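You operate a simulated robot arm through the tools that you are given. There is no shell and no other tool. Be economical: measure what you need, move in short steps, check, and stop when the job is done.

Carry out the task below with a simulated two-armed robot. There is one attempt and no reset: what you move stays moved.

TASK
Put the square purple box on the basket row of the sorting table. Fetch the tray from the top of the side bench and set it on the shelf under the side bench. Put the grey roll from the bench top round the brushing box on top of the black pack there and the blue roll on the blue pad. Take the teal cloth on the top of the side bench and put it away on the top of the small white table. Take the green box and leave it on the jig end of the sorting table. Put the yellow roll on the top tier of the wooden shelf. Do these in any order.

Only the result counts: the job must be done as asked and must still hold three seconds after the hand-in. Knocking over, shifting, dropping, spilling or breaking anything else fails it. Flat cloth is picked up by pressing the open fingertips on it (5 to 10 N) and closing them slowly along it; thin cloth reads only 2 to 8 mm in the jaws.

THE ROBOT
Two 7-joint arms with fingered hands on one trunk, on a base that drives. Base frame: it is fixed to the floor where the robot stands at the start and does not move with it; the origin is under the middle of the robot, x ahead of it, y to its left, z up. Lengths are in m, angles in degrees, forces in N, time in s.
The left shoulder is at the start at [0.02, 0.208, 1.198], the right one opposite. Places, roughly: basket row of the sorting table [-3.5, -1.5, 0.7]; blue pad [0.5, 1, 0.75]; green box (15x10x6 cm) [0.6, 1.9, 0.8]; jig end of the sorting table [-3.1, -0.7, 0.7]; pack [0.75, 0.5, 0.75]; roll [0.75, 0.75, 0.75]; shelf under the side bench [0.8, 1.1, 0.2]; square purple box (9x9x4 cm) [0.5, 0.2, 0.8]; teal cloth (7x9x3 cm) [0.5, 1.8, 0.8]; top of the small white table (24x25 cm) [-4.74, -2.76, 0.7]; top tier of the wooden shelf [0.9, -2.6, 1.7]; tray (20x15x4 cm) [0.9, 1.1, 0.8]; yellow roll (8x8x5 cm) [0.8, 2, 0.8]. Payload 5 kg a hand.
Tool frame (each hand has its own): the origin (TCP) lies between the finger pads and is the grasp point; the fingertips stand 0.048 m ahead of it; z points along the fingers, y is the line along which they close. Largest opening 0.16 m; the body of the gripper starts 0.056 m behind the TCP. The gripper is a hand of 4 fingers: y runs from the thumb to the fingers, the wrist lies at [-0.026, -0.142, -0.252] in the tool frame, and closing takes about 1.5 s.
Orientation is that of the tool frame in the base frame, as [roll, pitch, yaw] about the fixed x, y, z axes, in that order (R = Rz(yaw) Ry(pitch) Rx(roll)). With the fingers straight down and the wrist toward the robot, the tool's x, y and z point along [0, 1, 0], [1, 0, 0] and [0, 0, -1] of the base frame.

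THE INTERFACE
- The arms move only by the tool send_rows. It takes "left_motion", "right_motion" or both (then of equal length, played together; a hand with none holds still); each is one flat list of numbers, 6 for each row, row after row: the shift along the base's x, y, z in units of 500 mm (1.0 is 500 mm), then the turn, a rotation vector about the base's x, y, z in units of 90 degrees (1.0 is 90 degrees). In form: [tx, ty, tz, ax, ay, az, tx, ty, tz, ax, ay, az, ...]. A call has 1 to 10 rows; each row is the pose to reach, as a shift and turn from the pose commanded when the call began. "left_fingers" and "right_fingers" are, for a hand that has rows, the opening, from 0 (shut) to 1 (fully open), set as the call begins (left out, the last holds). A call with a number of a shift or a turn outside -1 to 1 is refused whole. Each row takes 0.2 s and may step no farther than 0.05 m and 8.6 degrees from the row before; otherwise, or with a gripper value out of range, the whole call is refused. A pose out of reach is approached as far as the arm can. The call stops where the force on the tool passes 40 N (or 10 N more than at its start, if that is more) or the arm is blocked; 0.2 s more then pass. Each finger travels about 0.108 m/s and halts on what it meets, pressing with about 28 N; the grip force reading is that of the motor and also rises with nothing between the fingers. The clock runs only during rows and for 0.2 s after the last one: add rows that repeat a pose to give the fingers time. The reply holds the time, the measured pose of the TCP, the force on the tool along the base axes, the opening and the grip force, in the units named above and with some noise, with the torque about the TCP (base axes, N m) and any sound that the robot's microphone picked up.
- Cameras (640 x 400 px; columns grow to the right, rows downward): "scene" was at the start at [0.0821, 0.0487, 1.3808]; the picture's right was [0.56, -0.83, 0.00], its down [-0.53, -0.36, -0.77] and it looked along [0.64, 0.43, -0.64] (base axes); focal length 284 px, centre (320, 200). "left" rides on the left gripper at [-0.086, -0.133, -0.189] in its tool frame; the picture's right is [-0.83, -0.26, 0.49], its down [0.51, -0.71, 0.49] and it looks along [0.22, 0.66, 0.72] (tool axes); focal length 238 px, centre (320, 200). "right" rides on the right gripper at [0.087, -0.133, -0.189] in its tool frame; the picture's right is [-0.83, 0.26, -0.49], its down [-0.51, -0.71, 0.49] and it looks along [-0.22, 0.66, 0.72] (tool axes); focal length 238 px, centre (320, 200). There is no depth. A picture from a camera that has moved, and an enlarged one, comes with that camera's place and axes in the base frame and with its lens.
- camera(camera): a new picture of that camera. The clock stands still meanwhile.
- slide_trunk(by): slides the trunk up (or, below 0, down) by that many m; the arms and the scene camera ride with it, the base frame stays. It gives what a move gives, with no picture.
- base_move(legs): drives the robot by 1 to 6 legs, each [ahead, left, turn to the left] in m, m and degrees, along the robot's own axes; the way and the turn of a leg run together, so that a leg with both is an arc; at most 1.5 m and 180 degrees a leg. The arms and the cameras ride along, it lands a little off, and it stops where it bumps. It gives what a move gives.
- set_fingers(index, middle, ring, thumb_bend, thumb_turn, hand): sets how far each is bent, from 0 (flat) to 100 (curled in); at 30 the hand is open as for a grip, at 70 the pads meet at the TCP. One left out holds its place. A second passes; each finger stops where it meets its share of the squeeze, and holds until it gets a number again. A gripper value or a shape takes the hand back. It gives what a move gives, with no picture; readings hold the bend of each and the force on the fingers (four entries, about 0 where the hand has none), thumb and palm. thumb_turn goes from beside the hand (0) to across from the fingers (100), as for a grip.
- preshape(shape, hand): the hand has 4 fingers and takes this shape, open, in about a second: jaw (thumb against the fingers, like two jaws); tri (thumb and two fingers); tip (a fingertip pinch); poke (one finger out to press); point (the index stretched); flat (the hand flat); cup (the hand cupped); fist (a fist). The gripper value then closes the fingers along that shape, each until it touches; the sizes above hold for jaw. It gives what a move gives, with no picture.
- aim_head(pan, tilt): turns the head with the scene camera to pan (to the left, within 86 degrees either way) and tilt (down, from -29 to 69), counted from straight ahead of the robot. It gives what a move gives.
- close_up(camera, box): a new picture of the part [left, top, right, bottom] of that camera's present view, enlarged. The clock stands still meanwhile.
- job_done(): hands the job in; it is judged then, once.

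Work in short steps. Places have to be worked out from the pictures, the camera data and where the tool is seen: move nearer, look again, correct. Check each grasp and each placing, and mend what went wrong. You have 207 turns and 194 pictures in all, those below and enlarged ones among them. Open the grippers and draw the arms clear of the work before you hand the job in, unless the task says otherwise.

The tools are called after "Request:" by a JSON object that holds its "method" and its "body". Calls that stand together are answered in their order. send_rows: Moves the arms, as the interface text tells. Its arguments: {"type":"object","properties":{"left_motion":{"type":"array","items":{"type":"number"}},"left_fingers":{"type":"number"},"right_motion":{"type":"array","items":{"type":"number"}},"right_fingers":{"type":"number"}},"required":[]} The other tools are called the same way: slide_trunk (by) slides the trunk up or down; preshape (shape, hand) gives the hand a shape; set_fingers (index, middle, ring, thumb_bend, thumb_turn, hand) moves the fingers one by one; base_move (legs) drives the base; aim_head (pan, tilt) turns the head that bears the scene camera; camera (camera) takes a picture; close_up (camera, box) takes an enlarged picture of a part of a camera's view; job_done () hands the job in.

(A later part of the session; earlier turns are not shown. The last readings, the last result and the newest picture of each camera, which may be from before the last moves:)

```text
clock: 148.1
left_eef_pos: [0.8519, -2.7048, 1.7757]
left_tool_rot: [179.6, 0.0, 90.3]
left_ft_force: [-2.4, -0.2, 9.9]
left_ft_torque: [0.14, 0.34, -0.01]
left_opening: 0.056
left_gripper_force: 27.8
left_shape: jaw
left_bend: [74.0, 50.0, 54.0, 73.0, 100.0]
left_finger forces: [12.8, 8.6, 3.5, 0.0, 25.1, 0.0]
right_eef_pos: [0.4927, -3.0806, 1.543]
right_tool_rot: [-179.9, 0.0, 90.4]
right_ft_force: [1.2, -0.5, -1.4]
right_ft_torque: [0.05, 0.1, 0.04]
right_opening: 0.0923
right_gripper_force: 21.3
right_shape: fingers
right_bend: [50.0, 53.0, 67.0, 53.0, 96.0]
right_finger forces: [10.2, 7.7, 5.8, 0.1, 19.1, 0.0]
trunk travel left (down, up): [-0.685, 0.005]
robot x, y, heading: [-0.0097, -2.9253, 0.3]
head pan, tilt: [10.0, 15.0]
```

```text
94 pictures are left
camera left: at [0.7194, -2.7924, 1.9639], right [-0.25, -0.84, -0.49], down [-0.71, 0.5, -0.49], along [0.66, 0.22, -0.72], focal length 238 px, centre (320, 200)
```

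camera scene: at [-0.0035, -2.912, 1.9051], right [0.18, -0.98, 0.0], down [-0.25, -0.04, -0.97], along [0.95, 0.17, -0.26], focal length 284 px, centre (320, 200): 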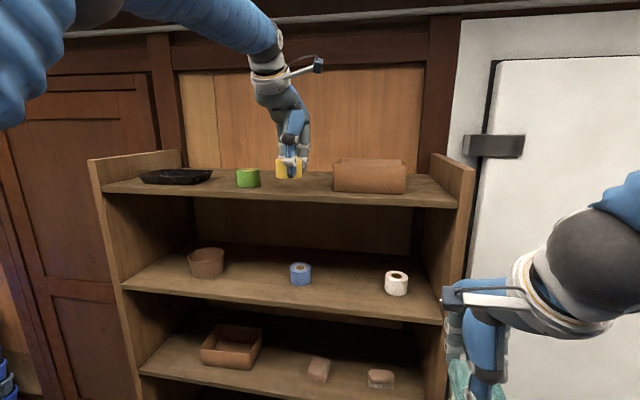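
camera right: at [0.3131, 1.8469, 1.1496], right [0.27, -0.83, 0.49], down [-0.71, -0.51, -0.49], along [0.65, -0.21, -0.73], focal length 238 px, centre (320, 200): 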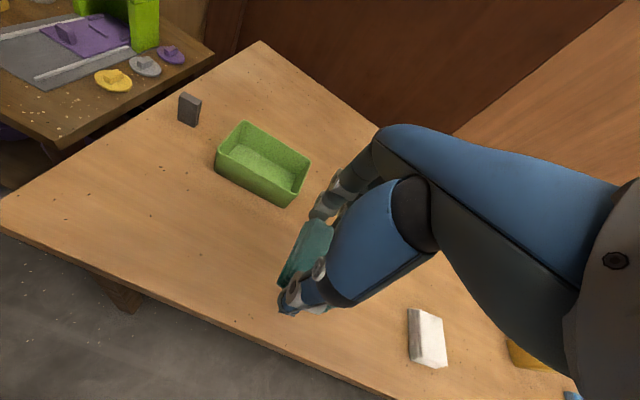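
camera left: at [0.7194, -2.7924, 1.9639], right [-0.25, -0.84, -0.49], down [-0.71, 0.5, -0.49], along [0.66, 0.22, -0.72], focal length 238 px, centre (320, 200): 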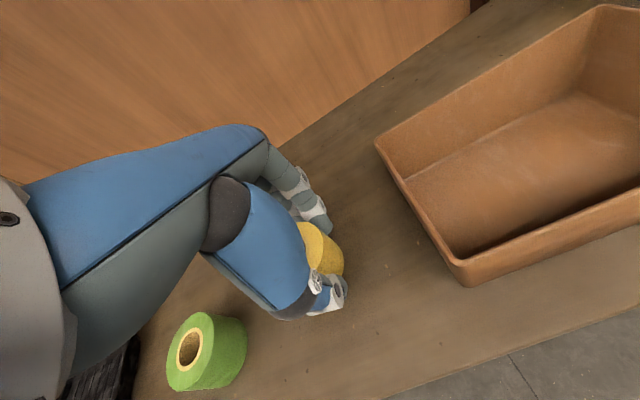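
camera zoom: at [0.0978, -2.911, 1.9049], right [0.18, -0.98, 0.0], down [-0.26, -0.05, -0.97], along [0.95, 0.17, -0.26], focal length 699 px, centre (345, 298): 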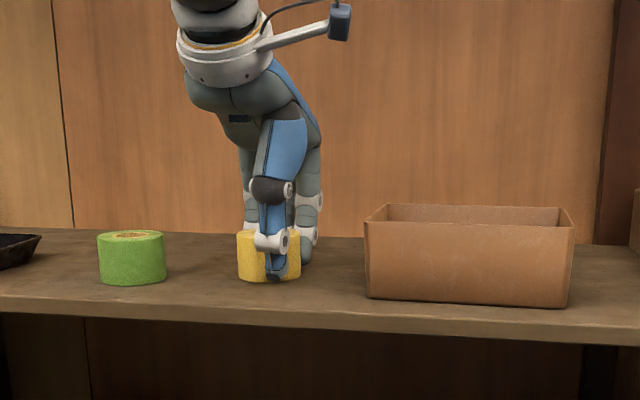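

Contact at TCP z 1.776. I press 2 mm more, then open.

Request:
{"method": "send_rows", "body": {"left_motion": [0, 0, -0.004, 0, 0, 0]}}

Request:
{"method": "send_rows", "body": {"left_motion": [0, 0, 0.003, 0, 0, 0, 0, 0, 0.004, 0, 0, 0, 0, 0, 0.004, 0, 0, 0, 0, 0, 0.004, 0, 0, 0, 0, 0, 0.004, 0, 0, 0, 0, 0, 0.004, 0, 0, 0], "left_fingers": 0.9}}

Request:
{"method": "close_up", "body": {"camera": "scene", "box": [180, 80, 440, 240]}}

```text
clock: 148.5
left_eef_pos: [0.8479, -2.7038, 1.7741]
left_tool_rot: [179.6, 0.1, 90.3]
left_ft_force: [1.4, 0.2, 15.7]
left_ft_torque: [0.17, 0.01, -0.02]
left_opening: 0.0565
left_gripper_force: 27.6
left_shape: jaw
left_bend: [74.0, 49.0, 54.0, 73.0, 100.0]
left_finger forces: [14.5, 9.9, 4.4, 0.1, 24.8, 0.1]
right_eef_pos: [0.4882, -3.08, 1.5446]
right_tool_rot: [-179.9, 0.0, 90.4]
right_ft_force: [-1.1, -0.4, -0.3]
right_ft_torque: [-0.02, -0.01, 0.02]
right_opening: 0.0921
right_gripper_force: 21.0
right_shape: fingers
right_bend: [50.0, 53.0, 67.0, 53.0, 96.0]
right_finger forces: [10.1, 7.7, 5.8, 0.0, 19.0, 0.0]
trunk travel left (down, up): [-0.685, 0.005]
robot x, y, heading: [-0.0081, -2.9265, 0.2]
head pan, tilt: [10.0, 15.0]
```

```text
clock: 149.9
left_eef_pos: [0.8503, -2.7026, 1.7727]
left_tool_rot: [179.9, 0.0, 90.3]
left_ft_force: [0.5, 0.2, -0.5]
left_ft_torque: [0.0, -0.02, 0.01]
left_opening: 0.1438
left_gripper_force: 0.0
left_shape: jaw
left_bend: [27.0, 32.0, 31.0, 38.0, 98.0]
left_finger forces: [0.1, 0.1, 0.0, 0.0, 0.1, 0.0]
right_eef_pos: [0.4913, -3.0801, 1.5443]
right_tool_rot: [-179.9, 0.1, 90.4]
right_ft_force: [-0.9, -0.3, -0.5]
right_ft_torque: [0.01, 0.0, 0.01]
right_opening: 0.0923
right_gripper_force: 20.9
right_shape: fingers
right_bend: [50.0, 53.0, 67.0, 53.0, 96.0]
right_finger forces: [10.1, 7.7, 5.7, 0.1, 19.1, 0.1]
trunk travel left (down, up): [-0.685, 0.005]
robot x, y, heading: [-0.0074, -2.9263, 0.3]
head pan, tilt: [10.0, 15.0]
```

```text
2.46 times, centred on (310, 160) of scene
camera zoom: at [0.0956, -2.91, 1.9049], right [0.18, -0.98, 0.0], down [-0.25, -0.05, -0.97], along [0.95, 0.17, -0.26], focal length 699 px, centre (345, 298)
```

zoom: 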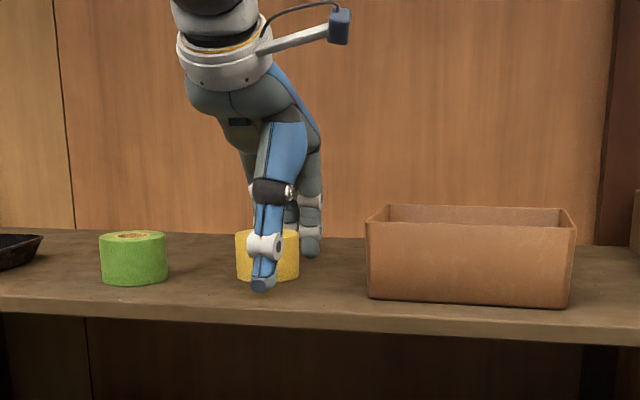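

Released. I rise 8 cm and back away.

Request:
{"method": "send_rows", "body": {"left_motion": [0, 0, 0.05, 0, 0, 0, 0, 0, 0.1, 0, 0, 0, 0, 0, 0.16, 0, 0, 0]}}

Request:
{"method": "base_move", "body": {"legs": [[-0.6, 0, 0]]}}

Request:
{"method": "camera", "body": {"camera": "scene"}}

```text
clock: 150.7
left_eef_pos: [0.8492, -2.7044, 1.8509]
left_tool_rot: [180.0, 0.1, 90.3]
left_ft_force: [0.1, -0.6, -1.6]
left_ft_torque: [-0.03, 0.03, 0.0]
left_opening: 0.1439
left_gripper_force: 0.0
left_shape: jaw
left_bend: [27.0, 32.0, 31.0, 38.0, 98.0]
left_finger forces: [0.0, 0.1, 0.1, 0.1, 0.0, 0.0]
right_eef_pos: [0.4906, -3.0811, 1.5433]
right_tool_rot: [-180.0, 0.0, 90.4]
right_ft_force: [0.2, -0.4, 0.0]
right_ft_torque: [0.0, -0.02, 0.02]
right_opening: 0.0923
right_gripper_force: 21.1
right_shape: fingers
right_bend: [50.0, 53.0, 67.0, 53.0, 96.0]
right_finger forces: [10.2, 7.7, 5.8, 0.0, 19.0, 0.1]
trunk travel left (down, up): [-0.685, 0.005]
robot x, y, heading: [-0.0087, -2.9278, 0.2]
head pan, tilt: [10.0, 15.0]
```

```text
clock: 154.0
left_eef_pos: [0.2632, -2.709, 1.8516]
left_tool_rot: [-180.0, 0.1, 90.0]
left_ft_force: [0.9, 0.9, -1.4]
left_ft_torque: [0.0, 0.08, 0.0]
left_opening: 0.144
left_gripper_force: 0.1
left_shape: jaw
left_bend: [27.0, 32.0, 31.0, 38.0, 98.0]
left_finger forces: [0.1, 0.0, 0.1, 0.0, 0.0, 0.1]
right_eef_pos: [-0.0974, -3.0849, 1.5429]
right_tool_rot: [-179.8, 0.0, 90.3]
right_ft_force: [0.4, 0.1, -0.4]
right_ft_torque: [0.01, 0.03, 0.0]
right_opening: 0.0923
right_gripper_force: 21.1
right_shape: fingers
right_bend: [50.0, 53.0, 67.0, 53.0, 96.0]
right_finger forces: [10.0, 7.8, 5.8, 0.1, 19.0, 0.0]
trunk travel left (down, up): [-0.685, 0.005]
robot x, y, heading: [-0.5963, -2.9277, 0.2]
head pan, tilt: [10.0, 15.0]
```

```text
92 pictures are left
camera scene: at [-0.492, -2.9134, 1.9048], right [0.18, -0.98, 0.0], down [-0.26, -0.05, -0.97], along [0.95, 0.17, -0.26], focal length 284 px, centre (320, 200)
```

scene: 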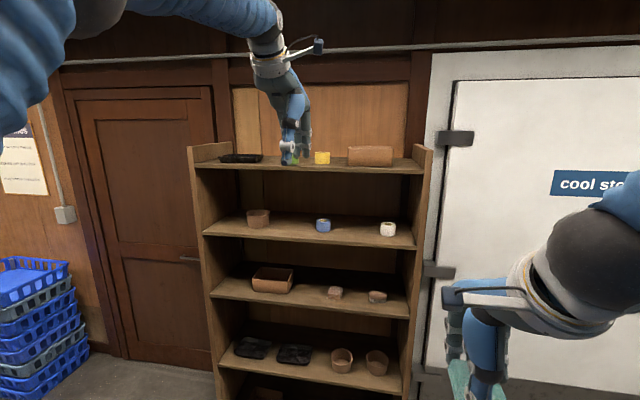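

Yellow roll stands on the top tier. I lower the trunk, retract the left arm and turn around to face the white table.

Request:
{"method": "slide_trunk", "body": {"by": -0.4}}

Request:
{"method": "send_rows", "body": {"left_motion": [-0.06, 0.02, -0.06, 0, 0, 0, -0.12, 0.04, -0.12, 0, 0, 0, -0.18, 0.06, -0.18, 0, 0, 0, -0.24, 0.08, -0.24, 0, 0, 0, -0.3, 0.1, -0.3, 0, 0, 0, -0.36, 0.12, -0.36, 0, 0, 0, -0.42, 0.14, -0.42, 0, 0, 0, -0.46, 0.16, -0.48, 0, 0, 0, -0.46, 0.16, -0.56, 0, 0, 0, -0.46, 0.16, -0.62, 0, 0, 0]}}

Request:
{"method": "base_move", "body": {"legs": [[-0.3, 0, 0], [0, 0, 180]]}}

Request:
{"method": "aim_head", "body": {"pan": 0, "tilt": 15}}

Request:
{"method": "camera", "body": {"camera": "scene"}}

```text
clock: 157.8
left_eef_pos: [0.2617, -2.7089, 1.4524]
left_tool_rot: [179.9, 0.0, 90.1]
left_ft_force: [-0.4, -0.4, -0.4]
left_ft_torque: [-0.02, 0.01, -0.01]
left_opening: 0.1441
left_gripper_force: 0.2
left_shape: jaw
left_bend: [27.0, 32.0, 31.0, 38.0, 98.0]
left_finger forces: [0.0, 0.1, 0.0, 0.1, 0.1, 0.0]
right_eef_pos: [-0.1, -3.0839, 1.1442]
right_tool_rot: [-179.9, -0.1, 90.2]
right_ft_force: [-0.2, 0.0, -1.4]
right_ft_torque: [-0.01, 0.02, -0.01]
right_opening: 0.0925
right_gripper_force: 21.8
right_shape: fingers
right_bend: [50.0, 53.0, 67.0, 53.0, 96.0]
right_finger forces: [10.1, 7.7, 5.7, 0.0, 18.9, 0.0]
trunk travel left (down, up): [-0.285, 0.405]
robot x, y, heading: [-0.5969, -2.9337, 0.4]
head pan, tilt: [10.0, 15.0]
```

```text
clock: 160.1
left_eef_pos: [0.031, -2.6279, 1.1413]
left_tool_rot: [179.8, 0.0, 90.1]
left_ft_force: [0.8, 0.9, 0.9]
left_ft_torque: [-0.02, 0.06, -0.03]
left_opening: 0.144
left_gripper_force: 0.1
left_shape: jaw
left_bend: [27.0, 32.0, 31.0, 38.0, 98.0]
left_finger forces: [0.0, 0.0, 0.0, 0.0, 0.1, 0.0]
right_eef_pos: [-0.0987, -3.0843, 1.1445]
right_tool_rot: [-179.9, 0.1, 90.2]
right_ft_force: [0.4, 0.4, -0.1]
right_ft_torque: [-0.01, 0.0, -0.02]
right_opening: 0.0921
right_gripper_force: 21.1
right_shape: fingers
right_bend: [50.0, 53.0, 67.0, 53.0, 96.0]
right_finger forces: [10.0, 7.7, 5.6, 0.0, 18.9, 0.0]
trunk travel left (down, up): [-0.285, 0.405]
robot x, y, heading: [-0.5993, -2.9302, 0.1]
head pan, tilt: [10.0, 15.0]
```

```text
clock: 169.5
left_eef_pos: [-1.514, -3.2547, 1.1406]
left_tool_rot: [180.0, 0.0, -87.9]
left_ft_force: [0.2, -0.3, 0.1]
left_ft_torque: [0.01, -0.03, -0.01]
left_opening: 0.1441
left_gripper_force: 0.0
left_shape: jaw
left_bend: [27.0, 32.0, 31.0, 38.0, 98.0]
left_finger forces: [0.0, 0.1, 0.0, 0.0, 0.0, 0.0]
right_eef_pos: [-1.3989, -2.7967, 1.1449]
right_tool_rot: [-179.9, 0.2, -87.7]
right_ft_force: [0.2, -0.5, -0.4]
right_ft_torque: [0.0, -0.01, 0.02]
right_opening: 0.0917
right_gripper_force: 21.0
right_shape: fingers
right_bend: [51.0, 53.0, 67.0, 53.0, 96.0]
right_finger forces: [9.5, 7.9, 5.5, 0.1, 18.2, 0.0]
trunk travel left (down, up): [-0.285, 0.405]
robot x, y, heading: [-0.8969, -2.9341, -177.8]
head pan, tilt: [10.0, 15.0]
```

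```text
clock: 170.2
left_eef_pos: [-1.5134, -3.2554, 1.142]
left_tool_rot: [179.9, 0.1, -87.9]
left_ft_force: [0.2, -0.8, 0.4]
left_ft_torque: [0.02, -0.02, -0.01]
left_opening: 0.1439
left_gripper_force: 0.0
left_shape: jaw
left_bend: [27.0, 32.0, 31.0, 38.0, 98.0]
left_finger forces: [0.1, 0.0, 0.0, 0.0, 0.2, 0.0]
right_eef_pos: [-1.4002, -2.7965, 1.1437]
right_tool_rot: [-180.0, 0.1, -87.7]
right_ft_force: [-0.8, -0.4, 0.4]
right_ft_torque: [-0.01, -0.01, 0.02]
right_opening: 0.0916
right_gripper_force: 20.3
right_shape: fingers
right_bend: [51.0, 53.0, 67.0, 53.0, 96.0]
right_finger forces: [9.6, 7.8, 5.5, 0.0, 18.1, 0.1]
trunk travel left (down, up): [-0.285, 0.405]
robot x, y, heading: [-0.8934, -2.9335, -177.5]
head pan, tilt: [0.0, 15.0]
```

```text
91 pictures are left
camera scene: at [-0.9995, -2.9357, 1.5049], right [-0.04, 1.0, 0.0], down [0.26, 0.01, -0.97], along [-0.97, -0.04, -0.26], focal length 284 px, centre (320, 200)
```

scene: 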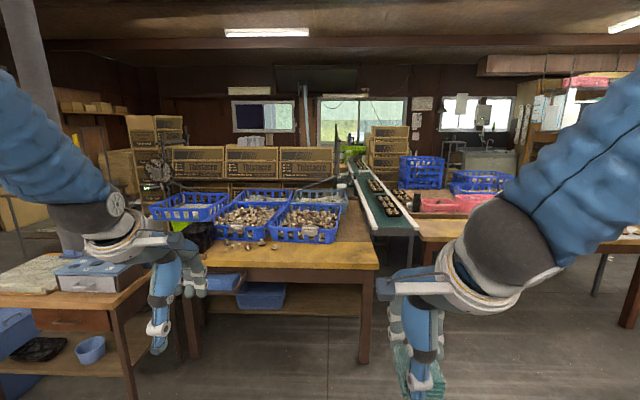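

I zoom toward where the small white table should appear (around column 344, row 186), and also look at the right side for the sorting table.

Request:
{"method": "close_up", "body": {"camera": "scene", "box": [280, 120, 460, 240]}}

Request:
{"method": "aim_head", "body": {"pan": -40, "tilt": 18}}

Request:
{"method": "camera", "body": {"camera": "scene"}}

```text
3.33 times, centred on (370, 180) of scene
camera zoom: at [-0.9995, -2.9357, 1.5049], right [-0.04, 1.0, 0.0], down [0.26, 0.01, -0.97], along [-0.97, -0.04, -0.26], focal length 946 px, centre (153, 267)
```

zoom: 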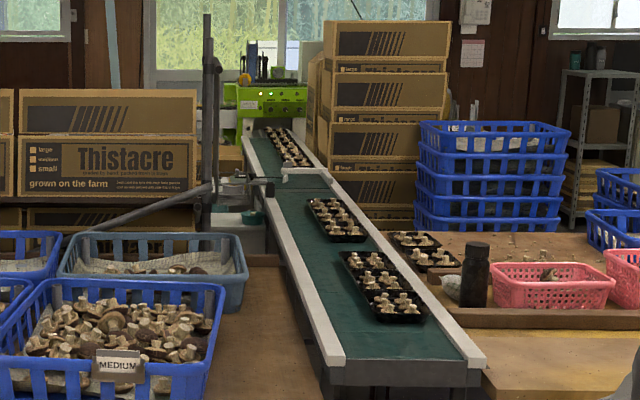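

```text
clock: 171.3
left_eef_pos: [-1.514, -3.2555, 1.1419]
left_tool_rot: [179.9, 0.0, -87.9]
left_ft_force: [-0.4, 1.0, 0.4]
left_ft_torque: [0.01, 0.01, 0.04]
left_opening: 0.1442
left_gripper_force: 0.1
left_shape: jaw
left_bend: [27.0, 32.0, 31.0, 38.0, 98.0]
left_finger forces: [0.0, 0.0, 0.0, 0.1, 0.0, 0.0]
right_eef_pos: [-1.4, -2.7967, 1.1432]
right_tool_rot: [-179.9, 0.0, -87.7]
right_ft_force: [0.0, -0.7, 0.3]
right_ft_torque: [-0.04, 0.01, 0.01]
right_opening: 0.0916
right_gripper_force: 20.6
right_shape: fingers
right_bend: [51.0, 53.0, 67.0, 53.0, 96.0]
right_finger forces: [9.5, 7.9, 5.6, 0.1, 18.1, 0.1]
trunk travel left (down, up): [-0.285, 0.405]
robot x, y, heading: [-0.8983, -2.9323, -177.8]
head pan, tilt: [-40.0, 18.0]
```

```text
89 pictures are left
camera scene: at [-0.9801, -2.8749, 1.5001], right [0.61, 0.79, 0.0], down [0.24, -0.19, -0.95], along [-0.75, 0.58, -0.31], focal length 284 px, centre (320, 200)
```

scene: 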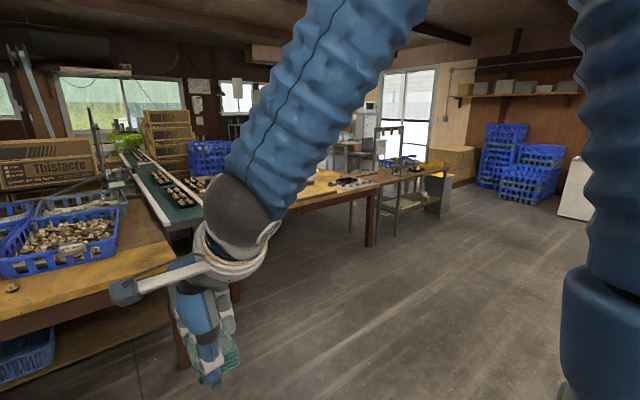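

I raise the trunk for a higher viewpoint to find the small white table and the way to it.

Request:
{"method": "slide_trunk", "body": {"by": 0.4}}

Request:
{"method": "aim_head", "body": {"pan": 0, "tilt": 20}}

Request:
{"method": "camera", "body": {"camera": "scene"}}

Request:
{"method": "close_up", "body": {"camera": "scene", "box": [200, 80, 440, 240]}}

```text
clock: 175.1
left_eef_pos: [-1.5143, -3.2571, 1.5413]
left_tool_rot: [179.9, 0.0, -87.9]
left_ft_force: [-0.3, -0.5, 0.1]
left_ft_torque: [0.01, 0.0, 0.02]
left_opening: 0.1442
left_gripper_force: 0.0
left_shape: jaw
left_bend: [27.0, 32.0, 31.0, 38.0, 98.0]
left_finger forces: [0.1, 0.0, 0.1, 0.0, 0.0, 0.0]
right_eef_pos: [-1.3993, -2.7961, 1.5437]
right_tool_rot: [-180.0, 0.1, -87.7]
right_ft_force: [0.6, -0.4, -0.5]
right_ft_torque: [-0.02, 0.02, -0.02]
right_opening: 0.0909
right_gripper_force: 20.5
right_shape: fingers
right_bend: [51.0, 53.0, 67.0, 53.0, 96.0]
right_finger forces: [9.7, 7.8, 5.5, 0.0, 18.1, 0.0]
trunk travel left (down, up): [-0.685, 0.005]
robot x, y, heading: [-0.8978, -2.9347, -177.6]
head pan, tilt: [-40.0, 18.0]
```

```text
clock: 176.2
left_eef_pos: [-1.5134, -3.2565, 1.5408]
left_tool_rot: [180.0, 0.0, -87.9]
left_ft_force: [0.0, -0.1, 0.1]
left_ft_torque: [-0.05, -0.01, 0.0]
left_opening: 0.144
left_gripper_force: 0.1
left_shape: jaw
left_bend: [27.0, 32.0, 31.0, 38.0, 98.0]
left_finger forces: [0.1, 0.1, 0.1, 0.1, 0.0, 0.0]
right_eef_pos: [-1.3988, -2.7966, 1.5431]
right_tool_rot: [-179.9, 0.0, -87.7]
right_ft_force: [0.0, 0.4, -0.7]
right_ft_torque: [-0.03, -0.05, -0.01]
right_opening: 0.0913
right_gripper_force: 20.6
right_shape: fingers
right_bend: [51.0, 53.0, 67.0, 53.0, 96.0]
right_finger forces: [9.6, 7.8, 5.5, 0.0, 18.0, 0.0]
trunk travel left (down, up): [-0.685, 0.005]
robot x, y, heading: [-0.896, -2.9305, -177.6]
head pan, tilt: [0.0, 20.0]
```

```text
88 pictures are left
camera scene: at [-0.9993, -2.9355, 1.8968], right [-0.04, 1.0, 0.0], down [0.34, 0.01, -0.94], along [-0.94, -0.04, -0.34], focal length 284 px, centre (320, 200)
```

scene: 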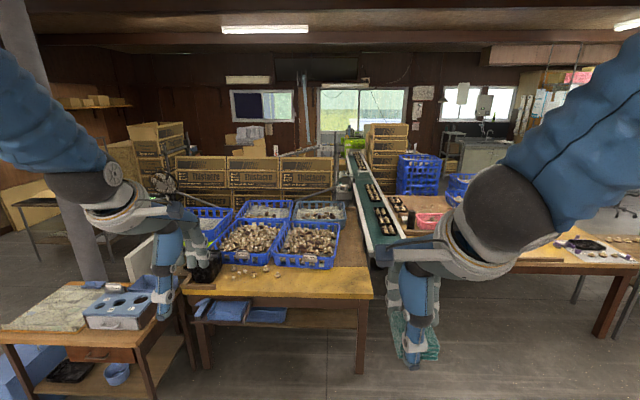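

```text
2.50 times, centred on (320, 160) of scene
camera zoom: at [-0.9993, -2.9355, 1.8968], right [-0.04, 1.0, 0.0], down [0.34, 0.01, -0.94], along [-0.94, -0.04, -0.34], focal length 710 px, centre (320, 300)
```

zoom: 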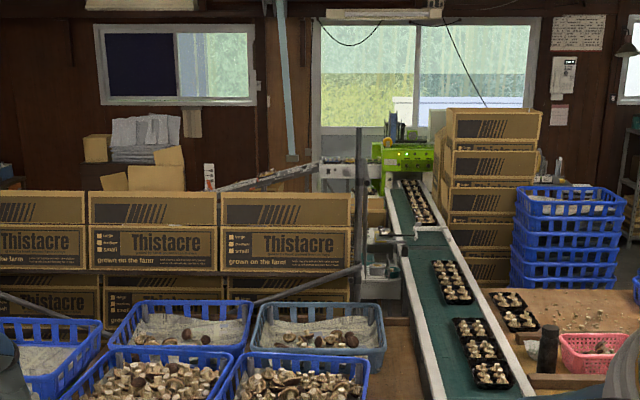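

The white table seems to stand beside the conveyor, behind the basket table. I look left and right from up high to find a way around.

Request:
{"method": "aim_head", "body": {"pan": 38, "tilt": 20}}

Request:
{"method": "camera", "body": {"camera": "scene"}}

Request:
{"method": "base_move", "body": {"legs": [[0, -1.3, 0], [0, -1.3, 0]]}}

Request:
{"method": "aim_head", "body": {"pan": 15, "tilt": 20}}

Request:
{"method": "camera", "body": {"camera": "scene"}}

```text
clock: 177.2
left_eef_pos: [-1.5153, -3.2566, 1.5416]
left_tool_rot: [179.8, 0.0, -87.9]
left_ft_force: [0.4, -0.3, 0.3]
left_ft_torque: [0.05, -0.01, 0.01]
left_opening: 0.1437
left_gripper_force: 0.1
left_shape: jaw
left_bend: [27.0, 32.0, 31.0, 38.0, 98.0]
left_finger forces: [0.1, 0.1, 0.0, 0.1, 0.1, 0.0]
right_eef_pos: [-1.3994, -2.7957, 1.5445]
right_tool_rot: [-179.8, 0.0, -87.8]
right_ft_force: [-1.2, 0.3, -0.3]
right_ft_torque: [-0.01, 0.0, -0.02]
right_opening: 0.0916
right_gripper_force: 20.7
right_shape: fingers
right_bend: [51.0, 53.0, 67.0, 53.0, 96.0]
right_finger forces: [9.5, 7.8, 5.5, 0.1, 18.1, 0.0]
trunk travel left (down, up): [-0.685, 0.005]
robot x, y, heading: [-0.8989, -2.9349, -177.5]
head pan, tilt: [38.0, 20.0]
```

```text
86 pictures are left
camera scene: at [-0.9775, -2.9921, 1.8968], right [-0.65, 0.76, 0.0], down [0.26, 0.22, -0.94], along [-0.72, -0.61, -0.34], focal length 284 px, centre (320, 200)
```

scene: 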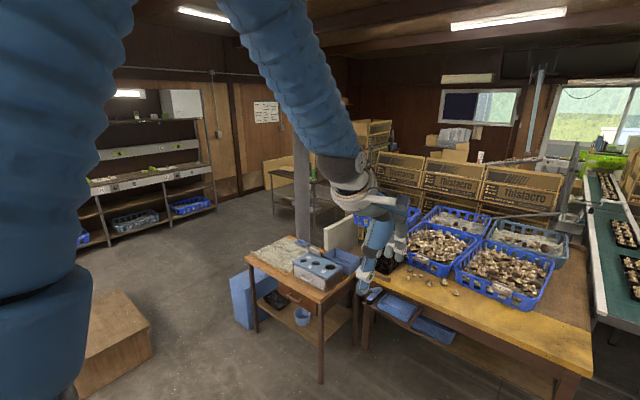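

```text
clock: 189.8
left_eef_pos: [-1.5919, -0.678, 1.5411]
left_tool_rot: [179.9, 0.2, -89.1]
left_ft_force: [0.4, -0.2, 0.1]
left_ft_torque: [0.05, 0.03, -0.01]
left_opening: 0.1442
left_gripper_force: 0.0
left_shape: jaw
left_bend: [27.0, 32.0, 31.0, 38.0, 98.0]
left_finger forces: [0.0, 0.1, 0.1, 0.0, 0.1, 0.1]
right_eef_pos: [-1.4682, -0.22, 1.544]
right_tool_rot: [-179.9, 0.0, -89.0]
right_ft_force: [0.0, 0.6, -1.0]
right_ft_torque: [0.02, -0.01, 0.03]
right_opening: 0.0915
right_gripper_force: 20.9
right_shape: fingers
right_bend: [51.0, 53.0, 67.0, 53.0, 96.0]
right_finger forces: [9.6, 7.8, 5.5, 0.1, 18.1, 0.1]
trunk travel left (down, up): [-0.685, 0.005]
robot x, y, heading: [-0.9687, -0.367, -179.2]
head pan, tilt: [38.0, 20.0]
```

```text
clock: 190.6
left_eef_pos: [-1.5938, -0.6756, 1.5414]
left_tool_rot: [180.0, 0.0, -89.1]
left_ft_force: [0.2, 0.3, 0.0]
left_ft_torque: [-0.02, -0.02, -0.03]
left_opening: 0.144
left_gripper_force: 0.2
left_shape: jaw
left_bend: [27.0, 32.0, 31.0, 38.0, 98.0]
left_finger forces: [0.0, 0.0, 0.0, 0.0, 0.0, 0.1]
right_eef_pos: [-1.4693, -0.2194, 1.5442]
right_tool_rot: [-179.8, 0.1, -89.0]
right_ft_force: [-0.7, -0.8, 0.0]
right_ft_torque: [-0.04, 0.01, 0.0]
right_opening: 0.0912
right_gripper_force: 20.5
right_shape: fingers
right_bend: [51.0, 53.0, 67.0, 53.0, 96.0]
right_finger forces: [9.6, 7.8, 5.5, 0.1, 18.1, 0.0]
trunk travel left (down, up): [-0.685, 0.005]
robot x, y, heading: [-0.9677, -0.367, -178.8]
head pan, tilt: [15.0, 20.0]
```

```text
85 pictures are left
camera scene: at [-1.0678, -0.3908, 1.8968], right [-0.28, 0.96, 0.0], down [0.33, 0.09, -0.94], along [-0.9, -0.26, -0.34], focal length 284 px, centre (320, 200)
```

scene: 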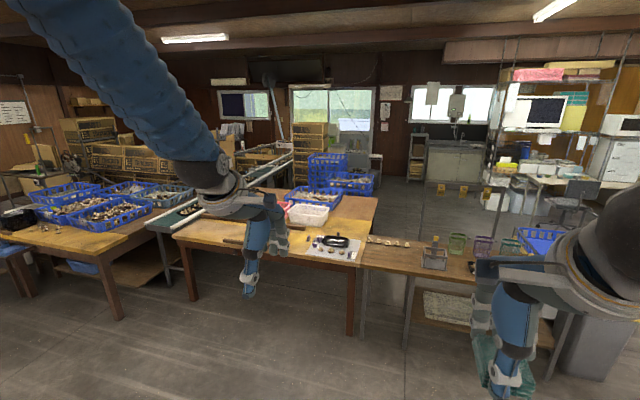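

I look further right and zoom at the far area behind the sorting table.

Request:
{"method": "close_up", "body": {"camera": "scene", "box": [220, 100, 460, 250]}}

Request:
{"method": "aim_head", "body": {"pan": -28, "tilt": 22}}

Request:
{"method": "camera", "body": {"camera": "scene"}}

```text
2.67 times, centred on (340, 175) of scene
camera zoom: at [-1.0678, -0.3908, 1.8968], right [-0.28, 0.96, 0.0], down [0.33, 0.09, -0.94], along [-0.9, -0.26, -0.34], focal length 757 px, centre (267, 267)
```

zoom: 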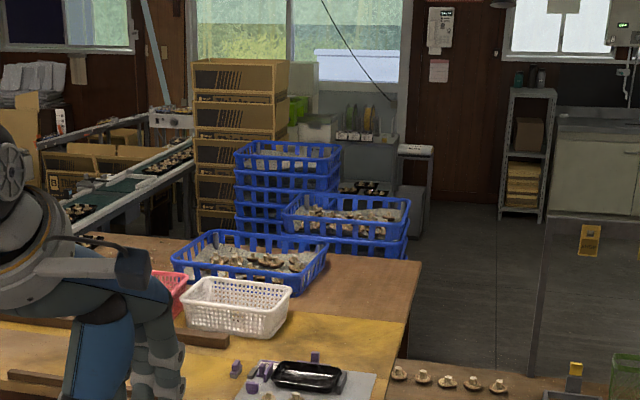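

```text
clock: 191.7
left_eef_pos: [-1.5922, -0.6764, 1.5407]
left_tool_rot: [179.9, -0.1, -89.0]
left_ft_force: [0.0, -0.1, 0.7]
left_ft_torque: [-0.01, -0.04, 0.0]
left_opening: 0.1437
left_gripper_force: 0.1
left_shape: jaw
left_bend: [27.0, 32.0, 31.0, 38.0, 98.0]
left_finger forces: [0.1, 0.1, 0.0, 0.0, 0.0, 0.1]
right_eef_pos: [-1.4681, -0.2175, 1.5443]
right_tool_rot: [180.0, 0.2, -89.0]
right_ft_force: [-0.3, -0.2, -0.5]
right_ft_torque: [-0.04, 0.06, -0.01]
right_opening: 0.0914
right_gripper_force: 20.3
right_shape: fingers
right_bend: [51.0, 53.0, 67.0, 53.0, 96.0]
right_finger forces: [9.6, 7.7, 5.5, 0.0, 18.1, 0.0]
trunk travel left (down, up): [-0.685, 0.005]
robot x, y, heading: [-0.9687, -0.3665, -179.1]
head pan, tilt: [-28.0, 22.0]
```

```text
83 pictures are left
camera scene: at [-1.061, -0.3233, 1.8936], right [0.45, 0.89, 0.0], down [0.33, -0.17, -0.93], along [-0.83, 0.42, -0.37], focal length 284 px, centre (320, 200)
```

scene: 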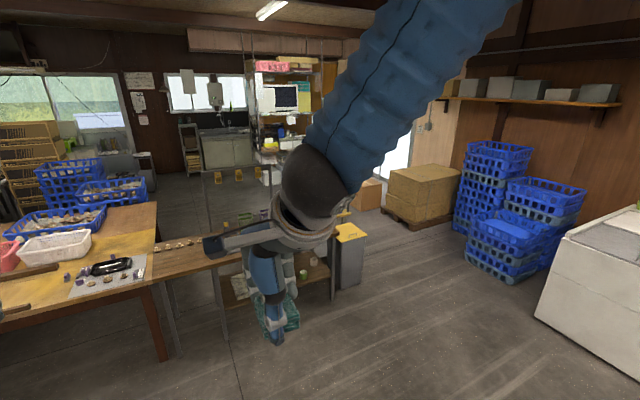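

I move closer to the conveyor's front end to get a better view of the white table's surroundings.

Request:
{"method": "base_move", "body": {"legs": [[0, 1.2, 0], [0, 0.9, 0], [0.85, 0, 0]]}}

Request:
{"method": "aim_head", "body": {"pan": 4, "tilt": 25}}

Request:
{"method": "camera", "body": {"camera": "scene"}}

Request:
{"method": "close_up", "body": {"camera": "scene", "box": [230, 80, 430, 220]}}

```text
clock: 206.2
left_eef_pos: [-2.4136, -2.762, 1.5418]
left_tool_rot: [179.9, 0.1, -90.1]
left_ft_force: [0.5, 0.3, -0.1]
left_ft_torque: [-0.02, 0.04, 0.01]
left_opening: 0.1439
left_gripper_force: 0.1
left_shape: jaw
left_bend: [27.0, 32.0, 31.0, 38.0, 98.0]
left_finger forces: [0.0, 0.1, 0.0, 0.0, 0.0, 0.1]
right_eef_pos: [-2.2838, -2.3073, 1.5453]
right_tool_rot: [-180.0, 0.0, -89.8]
right_ft_force: [1.1, 0.2, -0.3]
right_ft_torque: [-0.02, 0.04, 0.0]
right_opening: 0.0917
right_gripper_force: 20.2
right_shape: fingers
right_bend: [51.0, 53.0, 67.0, 53.0, 96.0]
right_finger forces: [9.7, 7.8, 5.6, 0.0, 18.2, 0.0]
trunk travel left (down, up): [-0.685, 0.005]
robot x, y, heading: [-1.7865, -2.4595, -179.8]
head pan, tilt: [-28.0, 22.0]
```

```text
clock: 207.2
left_eef_pos: [-2.4153, -2.7624, 1.5414]
left_tool_rot: [-180.0, 0.0, -90.1]
left_ft_force: [-0.6, -0.4, -0.7]
left_ft_torque: [-0.03, -0.01, 0.03]
left_opening: 0.1436
left_gripper_force: 0.1
left_shape: jaw
left_bend: [27.0, 32.0, 31.0, 38.0, 98.0]
left_finger forces: [0.0, 0.1, 0.0, 0.1, 0.0, 0.0]
right_eef_pos: [-2.2835, -2.3061, 1.544]
right_tool_rot: [-179.9, 0.1, -89.7]
right_ft_force: [0.1, -0.8, -0.6]
right_ft_torque: [0.01, 0.01, 0.01]
right_opening: 0.0913
right_gripper_force: 20.0
right_shape: fingers
right_bend: [51.0, 53.0, 67.0, 53.0, 96.0]
right_finger forces: [9.7, 7.8, 5.4, 0.0, 18.2, 0.0]
trunk travel left (down, up): [-0.685, 0.005]
robot x, y, heading: [-1.783, -2.4596, -179.8]
head pan, tilt: [4.0, 25.0]
```

```text
82 pictures are left
camera scene: at [-1.8873, -2.4666, 1.8887], right [-0.07, 1.0, 0.0], down [0.42, 0.03, -0.91], along [-0.9, -0.07, -0.42], focal length 284 px, centre (320, 200)
```

scene: 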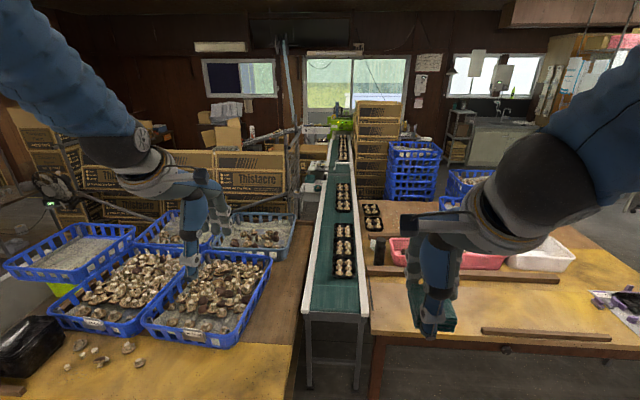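

```text
2.86 times, centred on (330, 150) of scene
camera zoom: at [-1.8873, -2.4666, 1.8887], right [-0.07, 1.0, 0.0], down [0.42, 0.03, -0.91], along [-0.9, -0.07, -0.42], focal length 811 px, centre (291, 343)
```

zoom: 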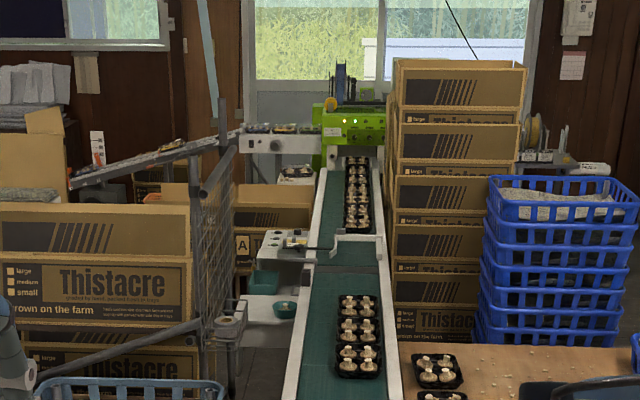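

The small white table (with a cup on it) is at ≈[-4.72, -2.80], hemmed in by boxes, the basket table and conveyor. I go around the jig end to look from the far aisle.

Request:
{"method": "base_move", "body": {"legs": [[-0.4, 0, 0], [0, -1.35, 0], [0, -1.35, 0], [0, -1.35, 0], [1.4, 0, 0]]}}

Request:
{"method": "aim_head", "body": {"pan": 15, "tilt": 22}}

Request:
{"method": "camera", "body": {"camera": "scene"}}

```text
clock: 235.5
left_eef_pos: [-3.3689, 1.3169, 1.5408]
left_tool_rot: [179.9, -0.1, -90.3]
left_ft_force: [0.6, 0.8, 0.2]
left_ft_torque: [-0.02, 0.02, 0.0]
left_opening: 0.1441
left_gripper_force: 0.0
left_shape: jaw
left_bend: [27.0, 32.0, 31.0, 38.0, 98.0]
left_finger forces: [0.0, 0.0, 0.0, 0.0, 0.1, 0.0]
right_eef_pos: [-3.2355, 1.772, 1.5437]
right_tool_rot: [-179.9, 0.2, -90.2]
right_ft_force: [0.1, -0.9, 0.2]
right_ft_torque: [-0.01, 0.04, -0.02]
right_opening: 0.0917
right_gripper_force: 20.2
right_shape: fingers
right_bend: [51.0, 53.0, 67.0, 53.0, 96.0]
right_finger forces: [9.7, 7.8, 5.5, 0.0, 18.2, 0.0]
trunk travel left (down, up): [-0.685, 0.005]
robot x, y, heading: [-2.7382, 1.6174, 179.7]
head pan, tilt: [4.0, 25.0]
```

```text
clock: 236.2
left_eef_pos: [-3.3694, 1.3177, 1.5411]
left_tool_rot: [179.9, 0.0, -90.3]
left_ft_force: [0.5, 0.8, -1.1]
left_ft_torque: [-0.01, -0.01, 0.02]
left_opening: 0.1439
left_gripper_force: 0.1
left_shape: jaw
left_bend: [27.0, 32.0, 31.0, 38.0, 98.0]
left_finger forces: [0.0, 0.0, 0.0, 0.0, 0.1, 0.0]
right_eef_pos: [-3.2353, 1.7725, 1.5443]
right_tool_rot: [-180.0, 0.1, -90.3]
right_ft_force: [-0.2, 0.3, -1.2]
right_ft_torque: [0.0, 0.0, -0.03]
right_opening: 0.0915
right_gripper_force: 20.8
right_shape: fingers
right_bend: [51.0, 53.0, 67.0, 53.0, 96.0]
right_finger forces: [9.7, 7.8, 5.6, 0.1, 18.2, 0.0]
trunk travel left (down, up): [-0.685, 0.005]
robot x, y, heading: [-2.7388, 1.6138, 179.7]
head pan, tilt: [15.0, 22.0]
```

```text
80 pictures are left
camera scene: at [-2.8388, 1.5915, 1.8935], right [-0.25, 0.97, 0.0], down [0.36, 0.1, -0.93], along [-0.9, -0.24, -0.38], focal length 284 px, centre (320, 200)
```

scene: 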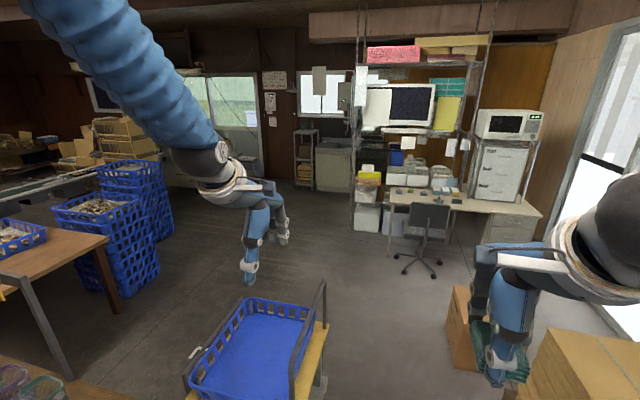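

A trolley and boxes leave a passage ahead; I check its width, looking down.

Request:
{"method": "aim_head", "body": {"pan": -5, "tilt": 50}}

Request:
{"method": "camera", "body": {"camera": "scene"}}

```text
clock: 237.1
left_eef_pos: [-3.3699, 1.3178, 1.541]
left_tool_rot: [179.8, 0.0, -90.3]
left_ft_force: [0.4, 0.3, 0.3]
left_ft_torque: [0.02, -0.04, -0.02]
left_opening: 0.1439
left_gripper_force: 0.0
left_shape: jaw
left_bend: [27.0, 32.0, 31.0, 38.0, 98.0]
left_finger forces: [0.0, 0.1, 0.1, 0.1, 0.0, 0.0]
right_eef_pos: [-3.2355, 1.7719, 1.5434]
right_tool_rot: [-180.0, 0.1, -90.2]
right_ft_force: [0.6, 0.6, 0.0]
right_ft_torque: [0.0, 0.03, -0.03]
right_opening: 0.0912
right_gripper_force: 20.5
right_shape: fingers
right_bend: [51.0, 53.0, 67.0, 53.0, 96.0]
right_finger forces: [9.8, 7.8, 5.5, 0.0, 18.2, 0.0]
trunk travel left (down, up): [-0.685, 0.005]
robot x, y, heading: [-2.7413, 1.6133, 179.7]
head pan, tilt: [-5.0, 50.0]
```

```text
79 pictures are left
camera scene: at [-2.8251, 1.6221, 1.8513], right [0.09, 1.0, 0.0], down [0.76, -0.07, -0.64], along [-0.64, 0.06, -0.77], focal length 284 px, centre (320, 200)
```

scene: 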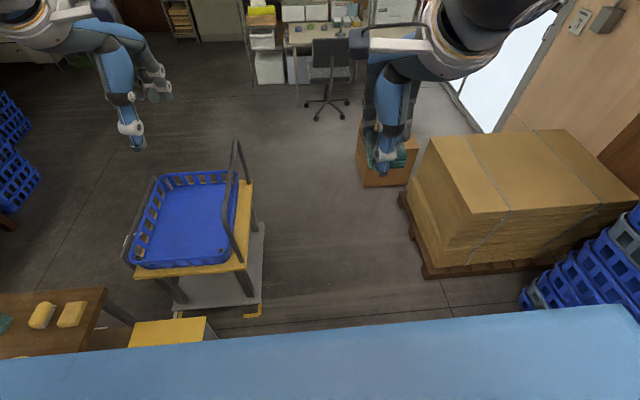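

The gap (y 1.32–2.15) is about 0.83 m wide. I centre at y≈1.74, drive through and turn to face −y.

Request:
{"method": "base_move", "body": {"legs": [[0, -0.12, 0], [1.0, 0, 0], [0.95, 0, 0], [0, 0, 90]]}}

Request:
{"method": "aim_head", "body": {"pan": 0, "tilt": 20}}

Request:
{"method": "camera", "body": {"camera": "scene"}}

```text
clock: 251.6
left_eef_pos: [-4.4156, 1.1159, 1.541]
left_tool_rot: [179.8, 0.0, -1.3]
left_ft_force: [-0.9, -0.1, 0.1]
left_ft_torque: [0.0, 0.0, 0.02]
left_opening: 0.1437
left_gripper_force: 0.0
left_shape: jaw
left_bend: [27.0, 32.0, 31.0, 38.0, 98.0]
left_finger forces: [0.1, 0.0, 0.0, 0.0, 0.1, 0.1]
right_eef_pos: [-4.8674, 1.2571, 1.5437]
right_tool_rot: [-179.9, 0.0, -1.2]
right_ft_force: [0.0, -0.5, -0.3]
right_ft_torque: [0.01, -0.02, 0.02]
right_opening: 0.091
right_gripper_force: 20.2
right_shape: fingers
right_bend: [51.0, 53.0, 67.0, 53.0, 96.0]
right_finger forces: [9.4, 8.1, 5.5, 0.0, 18.0, 0.0]
trunk travel left (down, up): [-0.685, 0.005]
robot x, y, heading: [-4.6987, 1.7543, -91.4]
head pan, tilt: [-5.0, 50.0]
```

```text
clock: 252.5
left_eef_pos: [-4.414, 1.1145, 1.5414]
left_tool_rot: [180.0, 0.0, -1.4]
left_ft_force: [0.3, -0.5, 0.0]
left_ft_torque: [0.03, 0.02, 0.02]
left_opening: 0.1436
left_gripper_force: 0.0
left_shape: jaw
left_bend: [27.0, 32.0, 31.0, 38.0, 98.0]
left_finger forces: [0.1, 0.0, 0.0, 0.0, 0.1, 0.0]
right_eef_pos: [-4.8653, 1.2565, 1.5446]
right_tool_rot: [-179.9, 0.1, -1.2]
right_ft_force: [-0.2, -0.3, 0.1]
right_ft_torque: [0.02, 0.01, 0.0]
right_opening: 0.091
right_gripper_force: 20.3
right_shape: fingers
right_bend: [51.0, 53.0, 67.0, 53.0, 96.0]
right_finger forces: [9.5, 8.0, 5.5, 0.1, 18.0, 0.0]
trunk travel left (down, up): [-0.685, 0.005]
robot x, y, heading: [-4.6955, 1.7484, -91.3]
head pan, tilt: [0.0, 20.0]
```

```text
78 pictures are left
camera scene: at [-4.701, 1.648, 1.8967], right [-1.0, 0.02, 0.0], down [0.01, 0.34, -0.94], along [-0.02, -0.94, -0.34], focal length 284 px, centre (320, 200)
```

scene: 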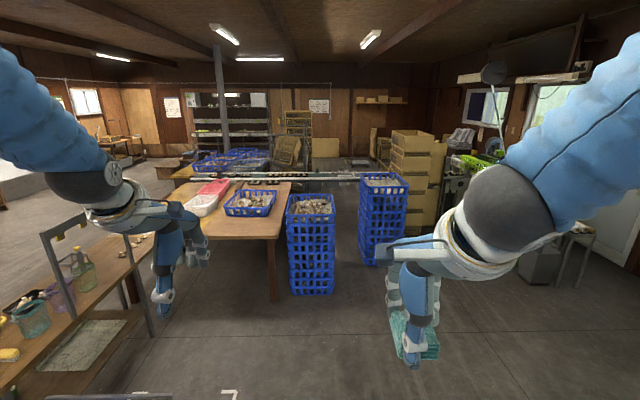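

I zoom in on the area beyond the conveyor.

Request:
{"method": "close_up", "body": {"camera": "scene", "box": [230, 100, 430, 220]}}

Request:
{"method": "close_up", "body": {"camera": "scene", "box": [290, 130, 390, 200]}}

```text
3.20 times, centred on (330, 160) of scene
camera zoom: at [-4.701, 1.648, 1.8967], right [-1.0, 0.02, 0.0], down [0.01, 0.34, -0.94], along [-0.02, -0.94, -0.34], focal length 908 px, centre (288, 328)
```

zoom: 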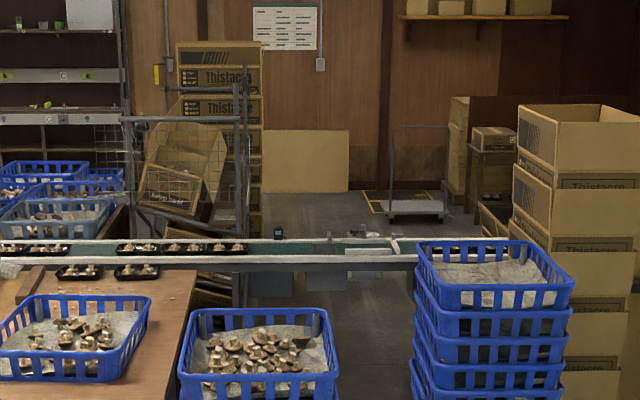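

```text
5.71 times, centred on (340, 165) of scene
camera zoom: at [-4.701, 1.648, 1.8967], right [-1.0, 0.02, 0.0], down [0.01, 0.34, -0.94], along [-0.02, -0.94, -0.34], focal length 1622 px, centre (206, 400)
```

zoom: 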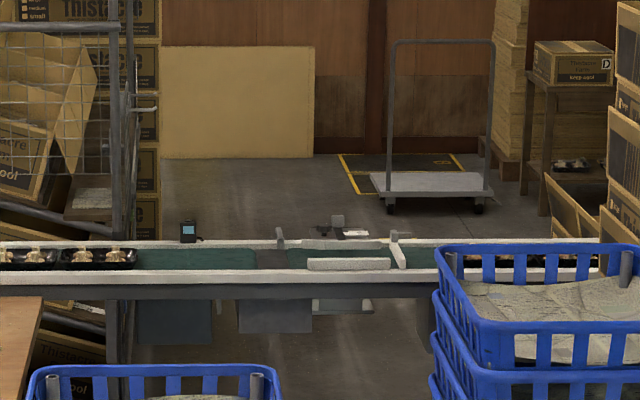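

Beyond the conveyor there is open floor, so the white table is reachable from its far (−y) side. I drive back out and around the left end of the basket table.

Request:
{"method": "base_move", "body": {"legs": [[0, 0, -88.7], [-1.0, 0, 0], [-0.95, 0, 0], [-1.2, 0, 0], [0, 0, 90], [1.5, 0, 0]]}}

Request:
{"method": "slide_trunk", "body": {"by": -0.1}}

Request:
{"method": "camera", "body": {"camera": "scene"}}

```text
clock: 282.6
left_eef_pos: [-1.1543, -0.2828, 1.5426]
left_tool_rot: [179.9, 0.0, 1.8]
left_ft_force: [-0.3, 0.5, -0.1]
left_ft_torque: [0.02, -0.02, -0.02]
left_opening: 0.1436
left_gripper_force: 0.1
left_shape: jaw
left_bend: [27.0, 32.0, 31.0, 38.0, 98.0]
left_finger forces: [0.1, 0.0, 0.0, 0.0, 0.1, 0.0]
right_eef_pos: [-1.6132, -0.1663, 1.544]
right_tool_rot: [-179.9, 0.0, 2.2]
right_ft_force: [-0.3, 0.3, 0.9]
right_ft_torque: [-0.01, 0.0, 0.01]
right_opening: 0.0905
right_gripper_force: 20.9
right_shape: fingers
right_bend: [51.0, 53.0, 68.0, 53.0, 96.0]
right_finger forces: [9.1, 8.7, 5.5, 0.0, 17.8, 0.0]
trunk travel left (down, up): [-0.685, 0.005]
robot x, y, heading: [-1.4769, 0.3372, -88.1]
head pan, tilt: [0.0, 20.0]
```

```text
clock: 283.9
left_eef_pos: [-1.1549, -0.2835, 1.4423]
left_tool_rot: [179.9, 0.0, 1.8]
left_ft_force: [0.3, -1.0, -0.3]
left_ft_torque: [0.02, 0.0, -0.04]
left_opening: 0.144
left_gripper_force: 0.0
left_shape: jaw
left_bend: [27.0, 32.0, 31.0, 38.0, 98.0]
left_finger forces: [0.0, 0.0, 0.0, 0.0, 0.0, 0.0]
right_eef_pos: [-1.6132, -0.1669, 1.4445]
right_tool_rot: [-179.9, 0.1, 2.1]
right_ft_force: [0.8, 0.3, -0.8]
right_ft_torque: [0.03, 0.02, -0.02]
right_opening: 0.0906
right_gripper_force: 20.4
right_shape: fingers
right_bend: [51.0, 53.0, 68.0, 53.0, 96.0]
right_finger forces: [9.0, 8.7, 5.5, 0.0, 17.8, 0.0]
trunk travel left (down, up): [-0.585, 0.105]
robot x, y, heading: [-1.4755, 0.3335, -88.1]
head pan, tilt: [0.0, 20.0]
```

```text
75 pictures are left
camera scene: at [-1.4706, 0.2326, 1.797], right [-1.0, -0.04, 0.0], down [-0.01, 0.34, -0.94], along [0.03, -0.94, -0.34], focal length 284 px, centre (320, 200)
```

scene: 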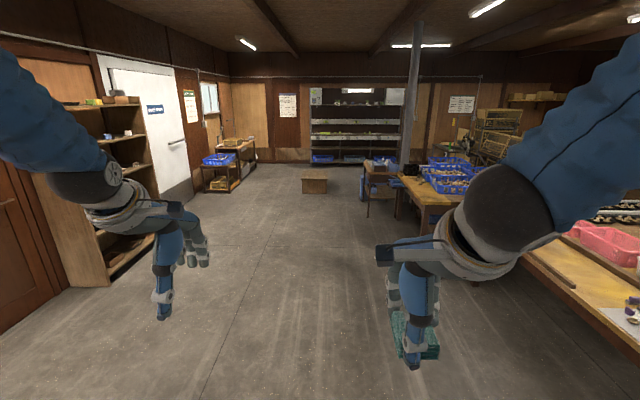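

The way on the left of the brown floor box is clear. I drive to about [-0.45, -5.9] and turn to face −x.

Request:
{"method": "base_move", "body": {"legs": [[1.4, 0.5, -1.9], [1.4, 0.5, 0], [1.4, 0, 0], [1.4, 0, 0], [0.7, 0, 0], [0, 0, -90]]}}

Request:
{"method": "aim_head", "body": {"pan": -10, "tilt": 20}}

Request:
{"method": "camera", "body": {"camera": "scene"}}

```text
clock: 319.0
left_eef_pos: [-0.9587, -6.2654, 1.441]
left_tool_rot: [179.9, 0.0, -92.4]
left_ft_force: [-0.3, 0.2, -0.9]
left_ft_torque: [0.02, 0.0, 0.03]
left_opening: 0.1437
left_gripper_force: 0.1
left_shape: jaw
left_bend: [27.0, 32.0, 31.0, 38.0, 98.0]
left_finger forces: [0.0, 0.0, 0.0, 0.0, 0.0, 0.0]
right_eef_pos: [-0.8078, -5.8152, 1.4437]
right_tool_rot: [-179.9, 0.2, -92.1]
right_ft_force: [0.0, -1.2, -0.8]
right_ft_torque: [-0.03, -0.04, 0.03]
right_opening: 0.0901
right_gripper_force: 20.5
right_shape: fingers
right_bend: [51.0, 53.0, 68.0, 53.0, 96.0]
right_finger forces: [9.1, 8.9, 5.4, 0.0, 17.6, 0.1]
trunk travel left (down, up): [-0.585, 0.105]
robot x, y, heading: [-0.3166, -5.9923, 177.6]
head pan, tilt: [0.0, 20.0]
```

```text
clock: 319.8
left_eef_pos: [-0.9581, -6.2657, 1.4405]
left_tool_rot: [179.9, -0.1, -92.4]
left_ft_force: [-0.1, -0.1, 0.1]
left_ft_torque: [-0.02, 0.04, 0.0]
left_opening: 0.144
left_gripper_force: 0.2
left_shape: jaw
left_bend: [27.0, 32.0, 31.0, 38.0, 98.0]
left_finger forces: [0.0, 0.1, 0.0, 0.0, 0.0, 0.0]
right_eef_pos: [-0.8087, -5.8159, 1.4444]
right_tool_rot: [-180.0, 0.1, -92.3]
right_ft_force: [-0.2, 0.5, -0.3]
right_ft_torque: [0.0, 0.03, 0.0]
right_opening: 0.0905
right_gripper_force: 20.1
right_shape: fingers
right_bend: [51.0, 53.0, 68.0, 53.0, 96.0]
right_finger forces: [9.1, 8.8, 5.3, 0.1, 17.7, 0.1]
trunk travel left (down, up): [-0.585, 0.105]
robot x, y, heading: [-0.3219, -5.9918, 177.4]
head pan, tilt: [-10.0, 20.0]
```

```text
74 pictures are left
camera scene: at [-0.4185, -5.9706, 1.7968], right [0.21, 0.98, 0.0], down [0.33, -0.07, -0.94], along [-0.92, 0.2, -0.34], focal length 284 px, centre (320, 200)
```

scene: 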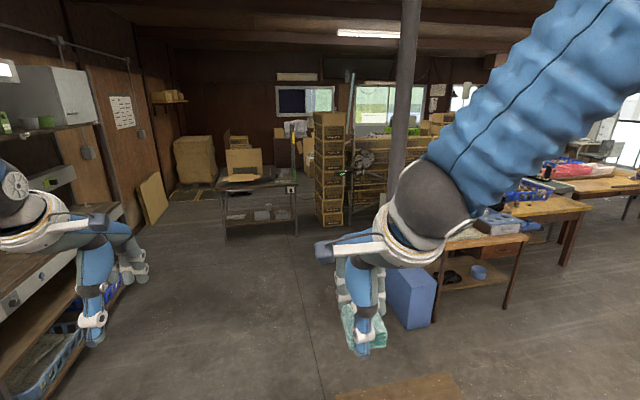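

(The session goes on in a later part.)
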